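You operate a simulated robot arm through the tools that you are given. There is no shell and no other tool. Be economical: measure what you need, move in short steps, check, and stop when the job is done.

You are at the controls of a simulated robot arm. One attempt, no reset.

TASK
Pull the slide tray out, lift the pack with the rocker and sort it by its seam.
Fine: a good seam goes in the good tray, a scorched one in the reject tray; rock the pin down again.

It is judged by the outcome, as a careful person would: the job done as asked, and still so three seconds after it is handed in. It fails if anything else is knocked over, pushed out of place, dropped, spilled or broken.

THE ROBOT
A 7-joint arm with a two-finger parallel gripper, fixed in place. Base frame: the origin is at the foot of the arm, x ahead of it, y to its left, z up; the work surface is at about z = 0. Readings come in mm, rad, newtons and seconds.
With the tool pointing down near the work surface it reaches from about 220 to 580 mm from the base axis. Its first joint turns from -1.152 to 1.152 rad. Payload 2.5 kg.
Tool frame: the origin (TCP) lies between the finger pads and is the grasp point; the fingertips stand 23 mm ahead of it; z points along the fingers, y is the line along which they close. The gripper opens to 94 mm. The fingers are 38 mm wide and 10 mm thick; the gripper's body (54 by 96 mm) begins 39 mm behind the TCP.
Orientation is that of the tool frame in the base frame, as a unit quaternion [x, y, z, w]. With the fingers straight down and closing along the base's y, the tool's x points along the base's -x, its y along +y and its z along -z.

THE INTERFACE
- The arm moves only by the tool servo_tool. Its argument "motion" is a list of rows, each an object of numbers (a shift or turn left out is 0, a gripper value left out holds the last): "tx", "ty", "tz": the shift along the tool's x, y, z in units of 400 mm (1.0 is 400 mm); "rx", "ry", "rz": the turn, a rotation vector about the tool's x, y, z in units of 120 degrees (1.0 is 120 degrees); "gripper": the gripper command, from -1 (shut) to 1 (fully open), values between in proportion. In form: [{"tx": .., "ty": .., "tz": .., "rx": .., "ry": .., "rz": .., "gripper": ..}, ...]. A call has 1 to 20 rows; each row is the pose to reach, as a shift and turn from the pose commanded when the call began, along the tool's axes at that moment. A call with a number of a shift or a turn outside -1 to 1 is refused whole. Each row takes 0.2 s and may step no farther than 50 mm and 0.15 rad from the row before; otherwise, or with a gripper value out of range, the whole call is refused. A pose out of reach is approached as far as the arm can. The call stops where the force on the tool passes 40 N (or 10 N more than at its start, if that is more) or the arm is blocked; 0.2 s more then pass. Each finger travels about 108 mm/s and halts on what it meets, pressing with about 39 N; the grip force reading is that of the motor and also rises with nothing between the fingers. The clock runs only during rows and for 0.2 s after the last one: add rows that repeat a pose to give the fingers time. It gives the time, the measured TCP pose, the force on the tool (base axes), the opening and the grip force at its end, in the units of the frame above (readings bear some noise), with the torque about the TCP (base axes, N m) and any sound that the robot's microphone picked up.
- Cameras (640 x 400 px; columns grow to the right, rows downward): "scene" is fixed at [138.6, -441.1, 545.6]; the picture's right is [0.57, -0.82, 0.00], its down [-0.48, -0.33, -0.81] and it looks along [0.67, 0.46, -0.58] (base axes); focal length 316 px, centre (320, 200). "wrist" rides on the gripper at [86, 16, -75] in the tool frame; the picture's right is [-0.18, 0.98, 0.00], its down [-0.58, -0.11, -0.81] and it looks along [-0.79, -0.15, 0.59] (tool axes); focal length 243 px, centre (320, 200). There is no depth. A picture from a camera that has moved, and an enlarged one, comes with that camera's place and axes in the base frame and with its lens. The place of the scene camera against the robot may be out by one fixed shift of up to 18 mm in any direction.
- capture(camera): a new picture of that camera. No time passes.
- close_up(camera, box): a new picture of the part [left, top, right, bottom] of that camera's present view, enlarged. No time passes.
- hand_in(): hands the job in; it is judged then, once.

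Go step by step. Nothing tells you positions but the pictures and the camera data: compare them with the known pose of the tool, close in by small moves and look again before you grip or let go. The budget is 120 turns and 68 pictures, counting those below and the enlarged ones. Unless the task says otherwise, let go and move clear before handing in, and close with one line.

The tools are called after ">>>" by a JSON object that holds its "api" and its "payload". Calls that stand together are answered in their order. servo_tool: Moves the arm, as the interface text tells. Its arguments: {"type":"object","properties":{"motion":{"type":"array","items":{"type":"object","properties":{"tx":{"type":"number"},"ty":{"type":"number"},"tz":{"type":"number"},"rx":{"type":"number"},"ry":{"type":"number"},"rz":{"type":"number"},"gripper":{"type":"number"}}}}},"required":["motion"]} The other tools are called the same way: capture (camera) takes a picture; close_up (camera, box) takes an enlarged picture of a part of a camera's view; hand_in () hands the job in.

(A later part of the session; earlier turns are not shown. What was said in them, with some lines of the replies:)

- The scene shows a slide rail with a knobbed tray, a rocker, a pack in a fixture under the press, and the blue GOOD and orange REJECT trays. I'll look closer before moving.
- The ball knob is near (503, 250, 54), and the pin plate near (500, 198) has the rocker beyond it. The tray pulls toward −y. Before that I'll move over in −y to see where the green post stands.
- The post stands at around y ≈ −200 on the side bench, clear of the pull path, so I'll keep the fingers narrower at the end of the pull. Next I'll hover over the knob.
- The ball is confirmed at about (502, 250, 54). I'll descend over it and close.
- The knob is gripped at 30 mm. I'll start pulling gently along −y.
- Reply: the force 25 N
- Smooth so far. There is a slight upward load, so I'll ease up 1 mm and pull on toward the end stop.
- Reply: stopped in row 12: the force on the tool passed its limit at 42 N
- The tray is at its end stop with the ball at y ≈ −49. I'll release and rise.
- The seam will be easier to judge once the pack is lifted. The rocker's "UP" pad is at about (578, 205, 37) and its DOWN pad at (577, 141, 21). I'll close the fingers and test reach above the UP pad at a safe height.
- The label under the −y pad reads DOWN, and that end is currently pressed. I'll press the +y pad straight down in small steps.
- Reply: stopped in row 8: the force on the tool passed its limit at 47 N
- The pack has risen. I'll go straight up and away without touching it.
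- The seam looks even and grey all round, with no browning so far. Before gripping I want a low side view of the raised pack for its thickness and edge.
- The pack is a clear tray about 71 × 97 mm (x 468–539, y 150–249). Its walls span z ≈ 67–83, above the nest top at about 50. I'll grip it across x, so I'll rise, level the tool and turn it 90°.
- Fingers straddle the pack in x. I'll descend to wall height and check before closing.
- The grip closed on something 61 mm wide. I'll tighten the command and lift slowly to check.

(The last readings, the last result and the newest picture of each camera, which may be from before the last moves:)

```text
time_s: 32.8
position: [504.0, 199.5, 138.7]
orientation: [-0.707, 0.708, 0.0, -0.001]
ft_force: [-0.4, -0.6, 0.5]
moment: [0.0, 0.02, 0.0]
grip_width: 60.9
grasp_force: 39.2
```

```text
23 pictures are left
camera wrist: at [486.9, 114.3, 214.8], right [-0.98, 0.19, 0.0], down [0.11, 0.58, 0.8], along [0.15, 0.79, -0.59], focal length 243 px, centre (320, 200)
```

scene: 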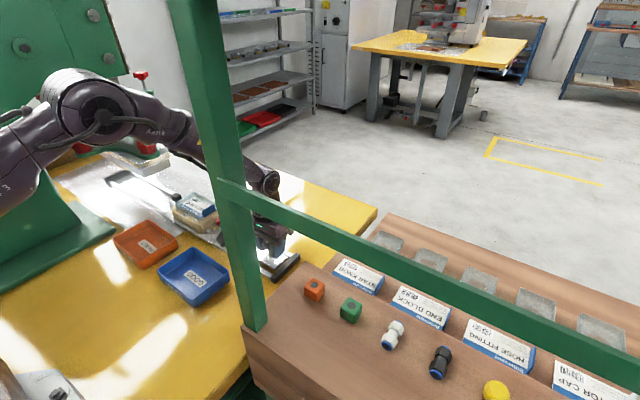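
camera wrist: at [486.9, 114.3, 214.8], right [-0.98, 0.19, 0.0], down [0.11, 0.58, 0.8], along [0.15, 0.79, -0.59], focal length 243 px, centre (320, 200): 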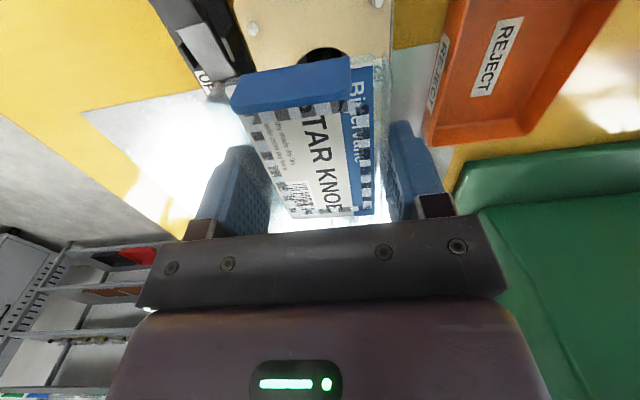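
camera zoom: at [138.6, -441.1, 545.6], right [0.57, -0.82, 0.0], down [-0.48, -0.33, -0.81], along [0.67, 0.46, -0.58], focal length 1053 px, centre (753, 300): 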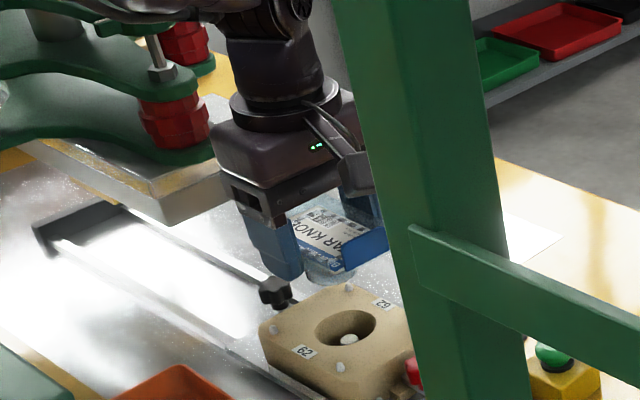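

The pack is lifted clean off, and the pin shows in the empty nest. The seam is an even grey knurl with no browning, so it goes to GOOD. I'll raise and carry it to a spot where I can measure the GOOD tray.

>>> {"api": "servo_tool", "payload": {"motion": [{"tz": -0.06}, {"tz": -0.13, "tx": 0.04}, {"tz": -0.1525, "tx": 0.12}, {"tz": -0.1525, "tx": 0.2, "ty": 0.02}, {"tz": -0.1525, "tx": 0.28, "ty": 0.04}, {"tz": -0.1525, "tx": 0.36, "ty": 0.06}, {"tz": -0.1525, "tx": 0.42, "ty": 0.06}, {"tz": -0.1525, "tx": 0.45, "ty": 0.06}, {"tz": -0.1525, "tx": 0.45, "ty": 0.06}]}}

>>> {"api": "capture", "payload": {"camera": "wrist"}}

>>> {"api": "close_up", "payload": {"camera": "scene", "box": [100, 150, 340, 310]}}

```text
time_s: 34.8
position: [479.7, 16.3, 202.9]
orientation: [-0.706, 0.708, 0.0, -0.002]
ft_force: [0.6, -0.4, -1.0]
moment: [0.0, -0.03, 0.04]
grip_width: 61.1
grasp_force: 39.3
```

```text
22 pictures are left
camera wrist: at [463.8, -69.4, 278.2], right [-0.98, 0.19, 0.0], down [0.11, 0.58, 0.8], along [0.15, 0.79, -0.59], focal length 243 px, centre (320, 200)
```

wrist: 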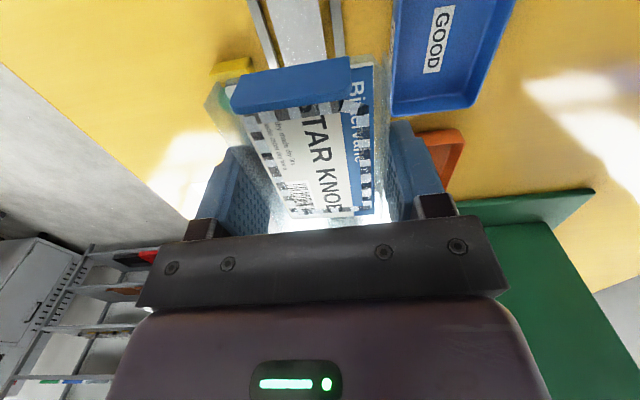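

```text
2.50 times, centred on (220, 230) of scene
camera zoom: at [138.6, -441.1, 545.6], right [0.57, -0.82, 0.0], down [-0.48, -0.33, -0.81], along [0.67, 0.46, -0.58], focal length 790 px, centre (570, 125)
```

zoom: 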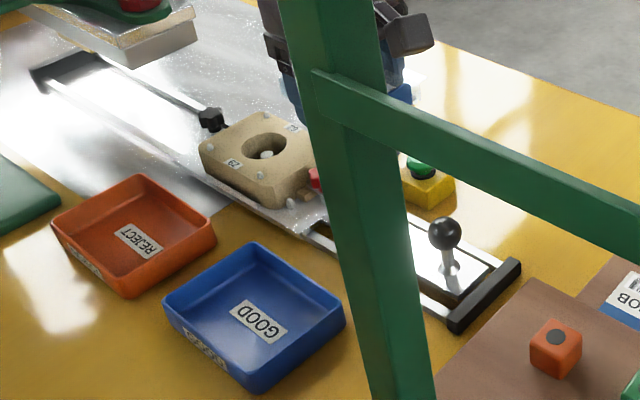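

>>> {"api": "close_up", "payload": {"camera": "wrist", "box": [370, 0, 530, 130]}}

```text
3.08 times, centred on (450, 65) of wrist
camera zoom: at [463.8, -69.4, 278.2], right [-0.98, 0.19, 0.0], down [0.11, 0.58, 0.8], along [0.15, 0.79, -0.59], focal length 746 px, centre (-80, 615)
```

zoom: 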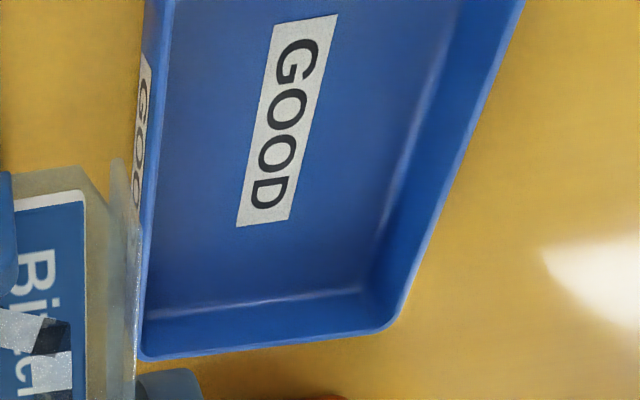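

The GOOD tray spans roughly x 316–412, y −5–118, with its rim at about 27 and centre (364, 57). I'll bring the pack over it.

>>> {"api": "servo_tool", "payload": {"motion": [{"ty": 0.08, "tx": -0.03}, {"ty": 0.17, "tx": -0.06}, {"ty": 0.25, "tx": -0.09, "tz": 0.04}, {"ty": 0.289, "tx": -0.1017, "tz": 0.1}, {"ty": 0.289, "tx": -0.1017, "tz": 0.1325}, {"ty": 0.289, "tx": -0.1017, "tz": 0.1325}]}}

>>> {"api": "close_up", "payload": {"camera": "scene", "box": [120, 150, 300, 310]}}

>>> {"api": "capture", "payload": {"camera": "wrist"}}

```text
time_s: 36.2
position: [361.6, 57.7, 149.3]
orientation: [-0.706, 0.708, 0.0, -0.001]
ft_force: [1.0, 0.4, -0.7]
moment: [-0.04, -0.01, 0.03]
grip_width: 61.2
grasp_force: 39.1
```

```text
2.50 times, centred on (210, 230) of scene
camera zoom: at [138.6, -441.1, 545.6], right [0.57, -0.82, 0.0], down [-0.48, -0.33, -0.81], along [0.67, 0.46, -0.58], focal length 790 px, centre (595, 125)
```

zoom: 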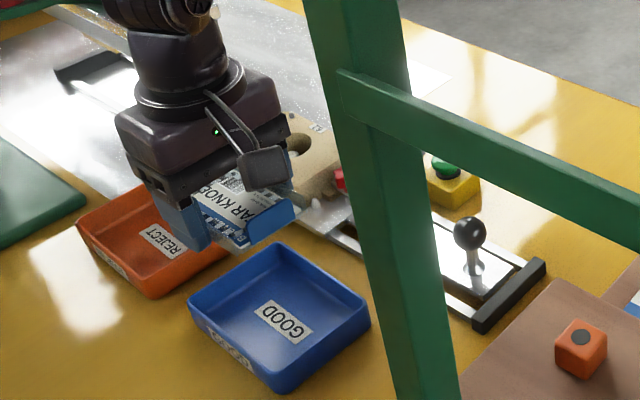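

```text
18 pictures are left
camera wrist: at [345.0, -27.9, 224.4], right [-0.98, 0.19, 0.0], down [0.11, 0.58, 0.8], along [0.15, 0.79, -0.59], focal length 243 px, centre (320, 200)
```

wrist: 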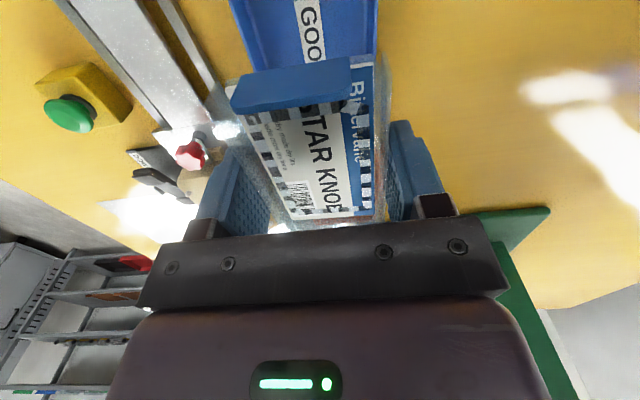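

>>> {"api": "servo_tool", "payload": {"motion": [{"ty": -0.01, "tx": -0.004, "tz": 0.06}, {"ty": -0.01, "tx": -0.004, "tz": 0.12}, {"ty": -0.01, "tx": -0.004, "tz": 0.175}, {"ty": -0.01, "tx": -0.004, "tz": 0.175}]}}

>>> {"api": "close_up", "payload": {"camera": "scene", "box": [140, 180, 280, 310]}}

>>> {"api": "capture", "payload": {"camera": "wrist"}}

```text
time_s: 37.2
position: [366.1, 60.3, 79.2]
orientation: [-0.707, 0.708, -0.001, -0.002]
ft_force: [1.3, 0.4, -0.4]
moment: [0.01, -0.03, -0.03]
grip_width: 61.2
grasp_force: 39.0
```

```text
3.08 times, centred on (210, 245) of scene
camera zoom: at [138.7, -441.1, 545.6], right [0.57, -0.82, 0.0], down [-0.48, -0.33, -0.81], along [0.67, 0.46, -0.58], focal length 972 px, centre (658, 62)
```

zoom: 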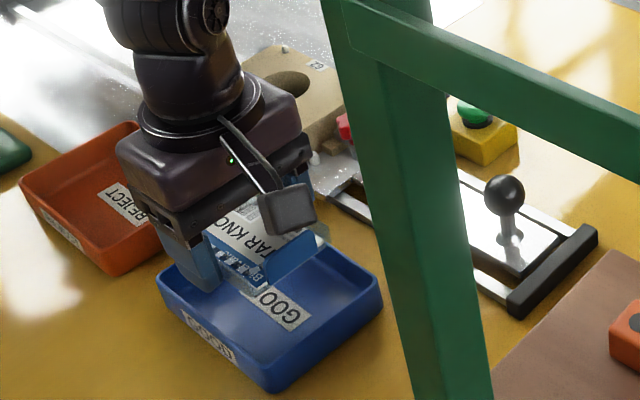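

```text
16 pictures are left
camera wrist: at [349.8, -26.6, 153.5], right [-0.98, 0.19, 0.0], down [0.11, 0.58, 0.8], along [0.15, 0.79, -0.59], focal length 243 px, centre (320, 200)
```

wrist: 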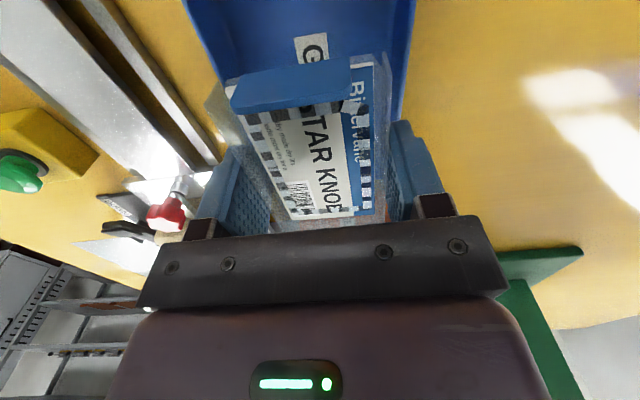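

The pack is centred in x. I'll shift −4 mm in y and lower in small steps until touch.

>>> {"api": "servo_tool", "payload": {"motion": [{"tx": 0.01, "tz": 0.015}, {"tx": 0.01, "tz": 0.03}, {"tx": 0.01, "tz": 0.045}, {"tx": 0.01, "tz": 0.0575}, {"tx": 0.01, "tz": 0.0575}]}}

>>> {"api": "close_up", "payload": {"camera": "scene", "box": [150, 200, 250, 310]}}

```text
time_s: 38.4
position: [366.4, 59.3, 56.6]
orientation: [-0.707, 0.707, 0.0, -0.001]
ft_force: [-0.4, -0.1, 0.3]
moment: [-0.01, 0.03, 0.01]
grip_width: 61.1
grasp_force: 39.5
```

```text
3.64 times, centred on (200, 255) of scene
camera zoom: at [138.7, -441.1, 545.6], right [0.57, -0.82, 0.0], down [-0.48, -0.33, -0.81], along [0.67, 0.46, -0.58], focal length 1148 px, centre (756, 0)
```

zoom: 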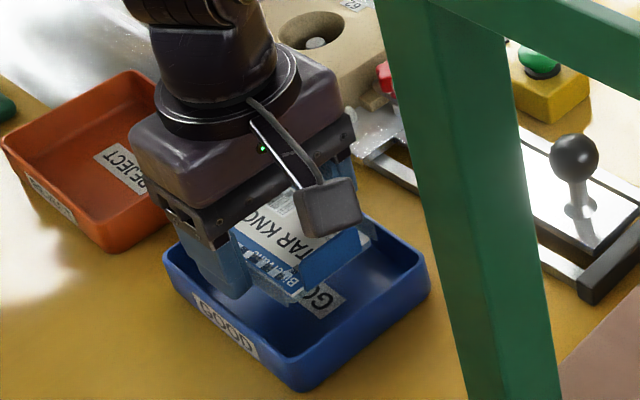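

>>> {"api": "servo_tool", "payload": {"motion": [{"tz": 0.006, "tx": 0.005}, {"tz": 0.0125, "tx": 0.005}, {"tz": 0.019, "tx": 0.005}, {"tz": 0.025, "tx": 0.005}]}}

```text
time_s: 39.4
position: [366.7, 56.9, 46.4]
orientation: [0.707, -0.707, 0.0, 0.001]
ft_force: [0.3, -0.2, -0.5]
moment: [0.01, 0.02, 0.04]
grip_width: 61.2
grasp_force: 39.1
```

>>> {"api": "servo_tool", "payload": {"motion": [{"tz": 0.005}, {"tz": 0.01}, {"tz": 0.015}]}}

```text
time_s: 40.2
position: [368.7, 57.1, 39.6]
orientation: [-0.707, 0.708, 0.0, 0.0]
ft_force: [-12.2, 2.5, 29.2]
moment: [0.02, 0.24, -0.02]
grip_width: 61.1
grasp_force: 38.8
```

>>> {"api": "servo_tool", "payload": {"motion": [{"tz": -0.004, "ty": 0.005}, {"tz": -0.004, "ty": 0.005}]}}

>>> {"api": "close_up", "payload": {"camera": "scene", "box": [150, 210, 250, 310]}}

>>> {"api": "capture", "payload": {"camera": "wrist"}}

```text
time_s: 40.8
position: [365.6, 55.7, 41.7]
orientation: [-0.706, 0.708, 0.0, 0.0]
ft_force: [2.7, 1.1, 4.8]
moment: [0.05, -0.18, 0.02]
grip_width: 60.7
grasp_force: 39.3
```

```text
4.00 times, centred on (200, 260) of scene
camera zoom: at [138.6, -441.1, 545.6], right [0.57, -0.82, 0.0], down [-0.48, -0.33, -0.81], along [0.67, 0.46, -0.58], focal length 1263 px, centre (800, -40)
```

zoom: 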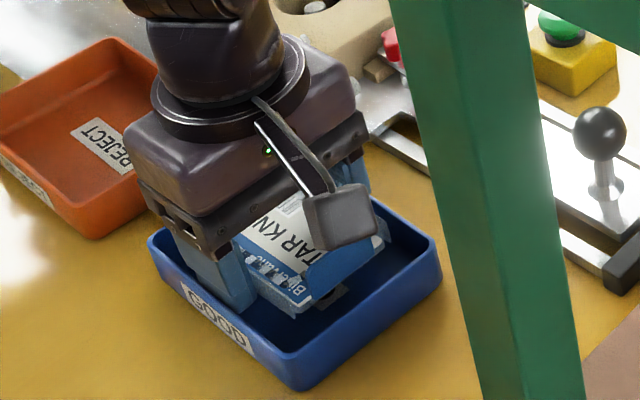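

```text
13 pictures are left
camera wrist: at [349.0, -31.0, 117.2], right [-0.98, 0.19, 0.0], down [0.11, 0.58, 0.8], along [0.15, 0.79, -0.59], focal length 243 px, centre (320, 200)
```

wrist: 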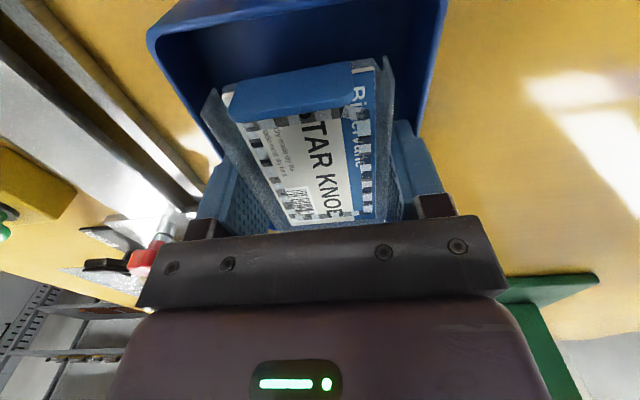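

The pack is resting in the tray. I'll open just a little, since the walls are near, and rise straight up.

>>> {"api": "servo_tool", "payload": {"motion": [{"gripper": 0.34}, {"gripper": 0.4}, {"gripper": 0.4}, {"gripper": 0.4}]}}

>>> {"api": "close_up", "payload": {"camera": "wrist", "box": [140, 0, 460, 240]}}

```text
time_s: 41.8
position: [365.1, 56.2, 41.3]
orientation: [-0.706, 0.708, 0.0, -0.001]
ft_force: [0.2, 0.2, 1.1]
moment: [0.0, -0.01, 0.0]
grip_width: 65.5
grasp_force: 0.2
```

```text
1.67 times, centred on (300, 120) of wrist
camera zoom: at [348.7, -30.6, 117.4], right [-0.98, 0.19, 0.0], down [0.11, 0.58, 0.8], along [0.15, 0.79, -0.59], focal length 404 px, centre (353, 333)
```

zoom: 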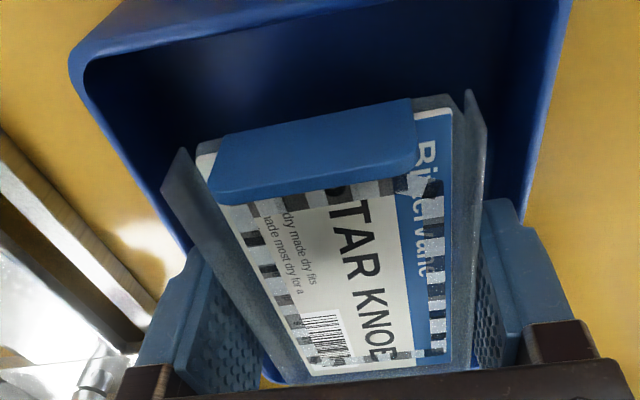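

>>> {"api": "servo_tool", "payload": {"motion": [{"tz": -0.02}, {"tz": -0.05}, {"tz": -0.09}, {"tz": -0.18}, {"tz": -0.28}, {"tz": -0.38}, {"tz": -0.38}]}}

>>> {"api": "close_up", "payload": {"camera": "scene", "box": [110, 170, 270, 310]}}

```text
time_s: 43.4
position: [366.0, 54.0, 194.5]
orientation: [-0.706, 0.708, 0.0, -0.001]
ft_force: [-0.5, 0.5, -0.5]
moment: [-0.02, 0.0, 0.0]
grip_width: 65.9
grasp_force: 0.1
```

```text
2.86 times, centred on (190, 240) of scene
camera zoom: at [138.6, -441.1, 545.6], right [0.57, -0.82, 0.0], down [-0.48, -0.33, -0.81], along [0.67, 0.46, -0.58], focal length 902 px, centre (691, 86)
```

zoom: 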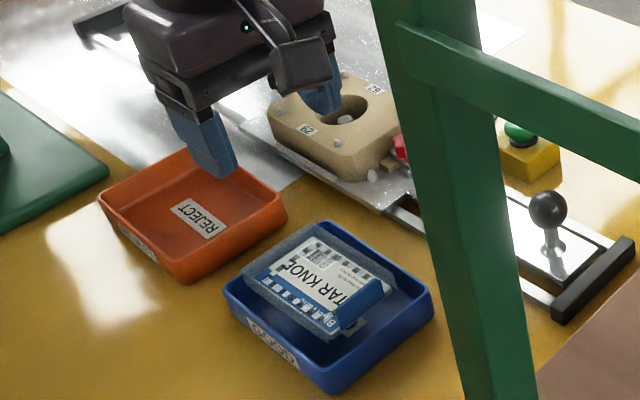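

The pack sits in the GOOD tray. Now I'll turn back, close the fingers and go over to the raised DOWN pad at about (578, 141).

>>> {"api": "servo_tool", "payload": {"motion": [{"rz": 0.07, "tz": -0.05}, {"rz": 0.14, "tz": -0.05, "gripper": -1}, {"rz": 0.21, "tz": -0.05}, {"rz": 0.28, "tz": -0.05}, {"rz": 0.35, "tz": -0.05}, {"rz": 0.42, "tz": -0.05}, {"rz": 0.49, "tz": -0.05}, {"rz": 0.56, "tz": -0.05}, {"rz": 0.63, "tz": -0.05}, {"rz": 0.7, "tz": -0.05}, {"rz": 0.75, "tz": -0.05}, {"rz": 0.75, "tz": -0.05}]}}

>>> {"api": "servo_tool", "payload": {"motion": [{"tx": -0.1, "ty": 0.04}, {"tx": -0.2, "ty": 0.08}, {"tx": -0.3, "ty": 0.12}, {"tx": -0.4, "ty": 0.17}, {"tx": -0.49, "ty": 0.2175, "tz": 0.03, "ry": -0.03}, {"tx": -0.5175, "ty": 0.2175, "tz": 0.13, "ry": -0.06}, {"tx": -0.5175, "ty": 0.2175, "tz": 0.22, "ry": -0.08}, {"tx": -0.5175, "ty": 0.2175, "tz": 0.22, "ry": -0.08}]}}

>>> {"api": "capture", "payload": {"camera": "wrist"}}

```text
time_s: 46.0
position: [366.2, 57.2, 213.9]
orientation: [0.001, 1.0, -0.001, 0.0]
ft_force: [-0.2, 0.0, 0.7]
moment: [0.01, -0.02, -0.03]
grip_width: 0.2
grasp_force: 38.7
```

```text
time_s: 47.8
position: [571.4, 143.7, 127.3]
orientation: [0.001, 0.997, -0.001, 0.083]
ft_force: [0.4, 0.5, 0.7]
moment: [0.0, 0.0, 0.02]
grip_width: 0.0
grasp_force: 38.7
```

```text
10 pictures are left
camera wrist: at [472.5, 160.2, 187.6], right [0.18, 0.98, 0.03], down [0.44, -0.11, 0.89], along [0.88, -0.15, -0.45], focal length 243 px, centre (320, 200)
```

wrist: 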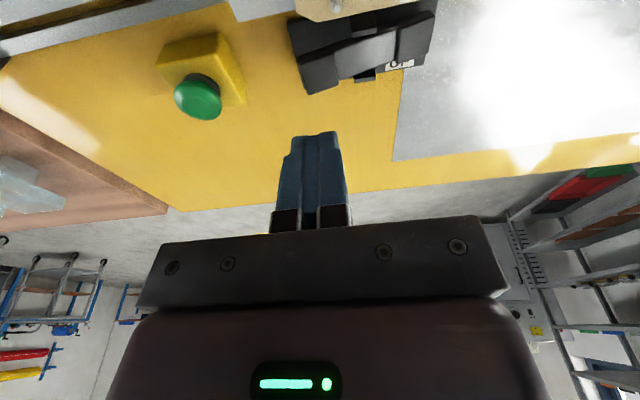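

The DOWN pad is directly under the closed fingers at about (579, 143). I'll press it.

>>> {"api": "servo_tool", "payload": {"motion": [{"tx": 0.006, "tz": 0.074}, {"tx": 0.0158, "tz": 0.13}, {"tx": 0.0199, "tz": 0.1528}, {"tx": 0.0215, "tz": 0.1627}, {"tx": 0.0232, "tz": 0.1725}, {"tx": 0.0249, "tz": 0.1824}, {"tx": 0.0265, "tz": 0.1922}, {"tx": 0.0282, "tz": 0.202}, {"tx": 0.0299, "tz": 0.212}, {"tx": 0.0315, "tz": 0.222}]}}

>>> {"api": "close_up", "payload": {"camera": "scene", "box": [140, 150, 260, 240]}}

```text
time_s: 49.5
position: [574.0, 141.9, 49.6]
orientation: [0.0, 0.997, -0.003, 0.081]
ft_force: [-7.5, -1.9, 8.1]
moment: [0.03, 0.22, 0.08]
grip_width: 0.0
grasp_force: 39.1
stopped in row 8: the force on the tool passed its limit at 47 N (the readings are from after the stop); the commanded pose is now the measured one
```

```text
4.44 times, centred on (200, 195) of scene
camera zoom: at [138.6, -441.1, 545.6], right [0.57, -0.82, 0.0], down [-0.48, -0.33, -0.81], along [0.67, 0.46, -0.58], focal length 1404 px, centre (853, 222)
```

zoom: 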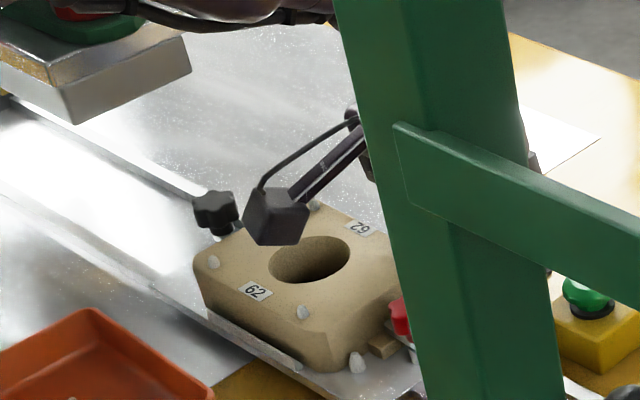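

The pin has dropped out of sight in the nest hole. I'll rise, back off and make a final check.

>>> {"api": "servo_tool", "payload": {"motion": [{"tx": -0.005, "tz": -0.03}, {"tx": -0.0166, "tz": -0.0986}, {"tx": -0.0332, "tz": -0.1972}, {"tx": -0.05, "tz": -0.2958}, {"tx": -0.06, "tz": -0.4, "ry": 0.03}, {"tx": 0.04, "tz": -0.43, "ry": 0.06}, {"tx": 0.14, "tz": -0.45, "ry": 0.08}, {"tx": 0.25, "tz": -0.47, "ry": 0.08}, {"tx": 0.25, "tz": -0.47, "ry": 0.08}]}}

>>> {"api": "capture", "payload": {"camera": "wrist"}}

>>> {"api": "close_up", "payload": {"camera": "scene", "box": [100, 150, 300, 310]}}

```text
time_s: 51.5
position: [444.9, 144.4, 220.9]
orientation: [0.001, 1.0, -0.002, -0.001]
ft_force: [0.2, 0.3, 0.8]
moment: [0.01, 0.0, 0.04]
grip_width: 0.0
grasp_force: 39.2
```

```text
8 pictures are left
camera wrist: at [358.1, 161.4, 296.0], right [0.19, 0.98, 0.0], down [0.58, -0.11, 0.8], along [0.79, -0.15, -0.59], focal length 243 px, centre (320, 200)
```

wrist: 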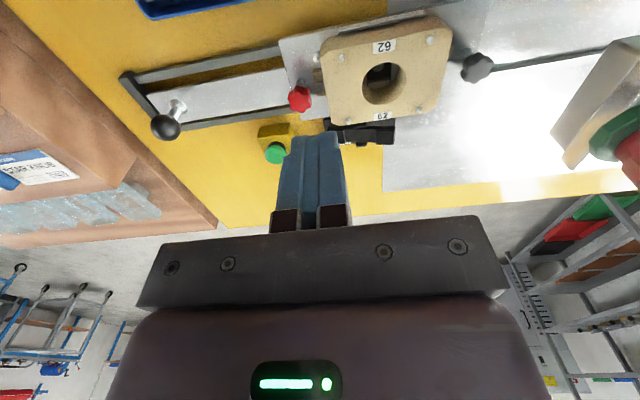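

```text
2.50 times, centred on (200, 230) of scene
camera zoom: at [138.6, -441.1, 545.6], right [0.57, -0.82, 0.0], down [-0.48, -0.33, -0.81], along [0.67, 0.46, -0.58], focal length 790 px, centre (620, 125)
```

zoom: 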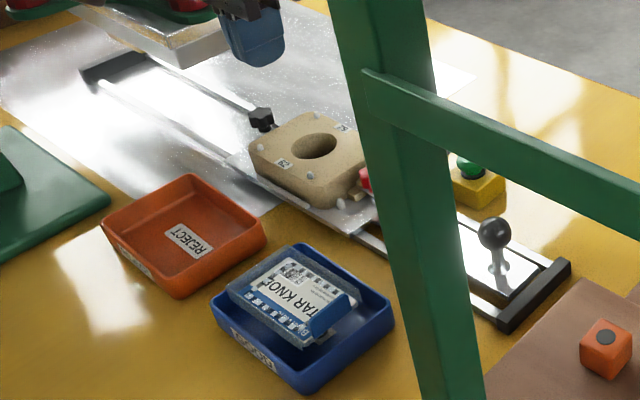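

The pin is down, the tray is out and the pack is in GOOD. I'll take one last close look at the seam from above.

>>> {"api": "servo_tool", "payload": {"motion": [{"tx": 0.08, "ty": -0.07}, {"tx": 0.16, "ty": -0.14, "tz": 0.03}, {"tx": 0.23, "ty": -0.19, "tz": 0.07}, {"tx": 0.23, "ty": -0.19, "tz": 0.07}]}}

>>> {"api": "close_up", "payload": {"camera": "wrist", "box": [220, 0, 420, 130]}}

```text
time_s: 52.5
position: [353.6, 71.9, 191.0]
orientation: [0.0, 1.0, -0.002, -0.001]
ft_force: [0.6, -0.6, -0.7]
moment: [0.03, 0.03, 0.05]
grip_width: 0.0
grasp_force: 39.4
```

```text
3.08 times, centred on (320, 65) of wrist
camera zoom: at [266.8, 88.1, 266.4], right [0.18, 0.98, 0.0], down [0.58, -0.11, 0.8], along [0.79, -0.15, -0.59], focal length 746 px, centre (320, 615)
```

zoom: 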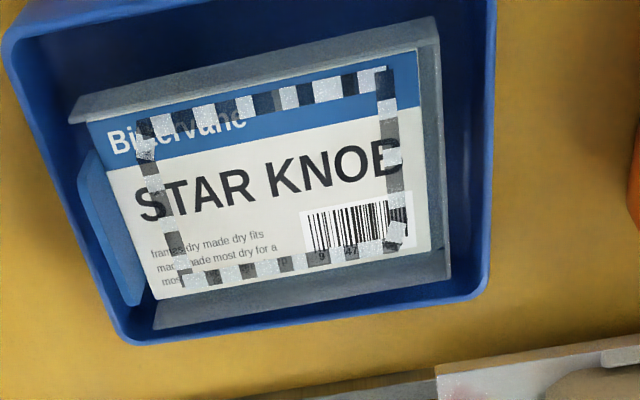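

The seam is an even grey knurl all round with no scorching. The pack lies inside the GOOD tray and the arm is clear, so I'm handing in.

>>> {"api": "hand_in", "payload": {}}

```text
The job is handed in.
```

I pulled the slide tray out to its stop and raised the pack with the rocker. I judged its seam good (even grey, no scorching), placed it in the GOOD tray, and rocked the pin back down.
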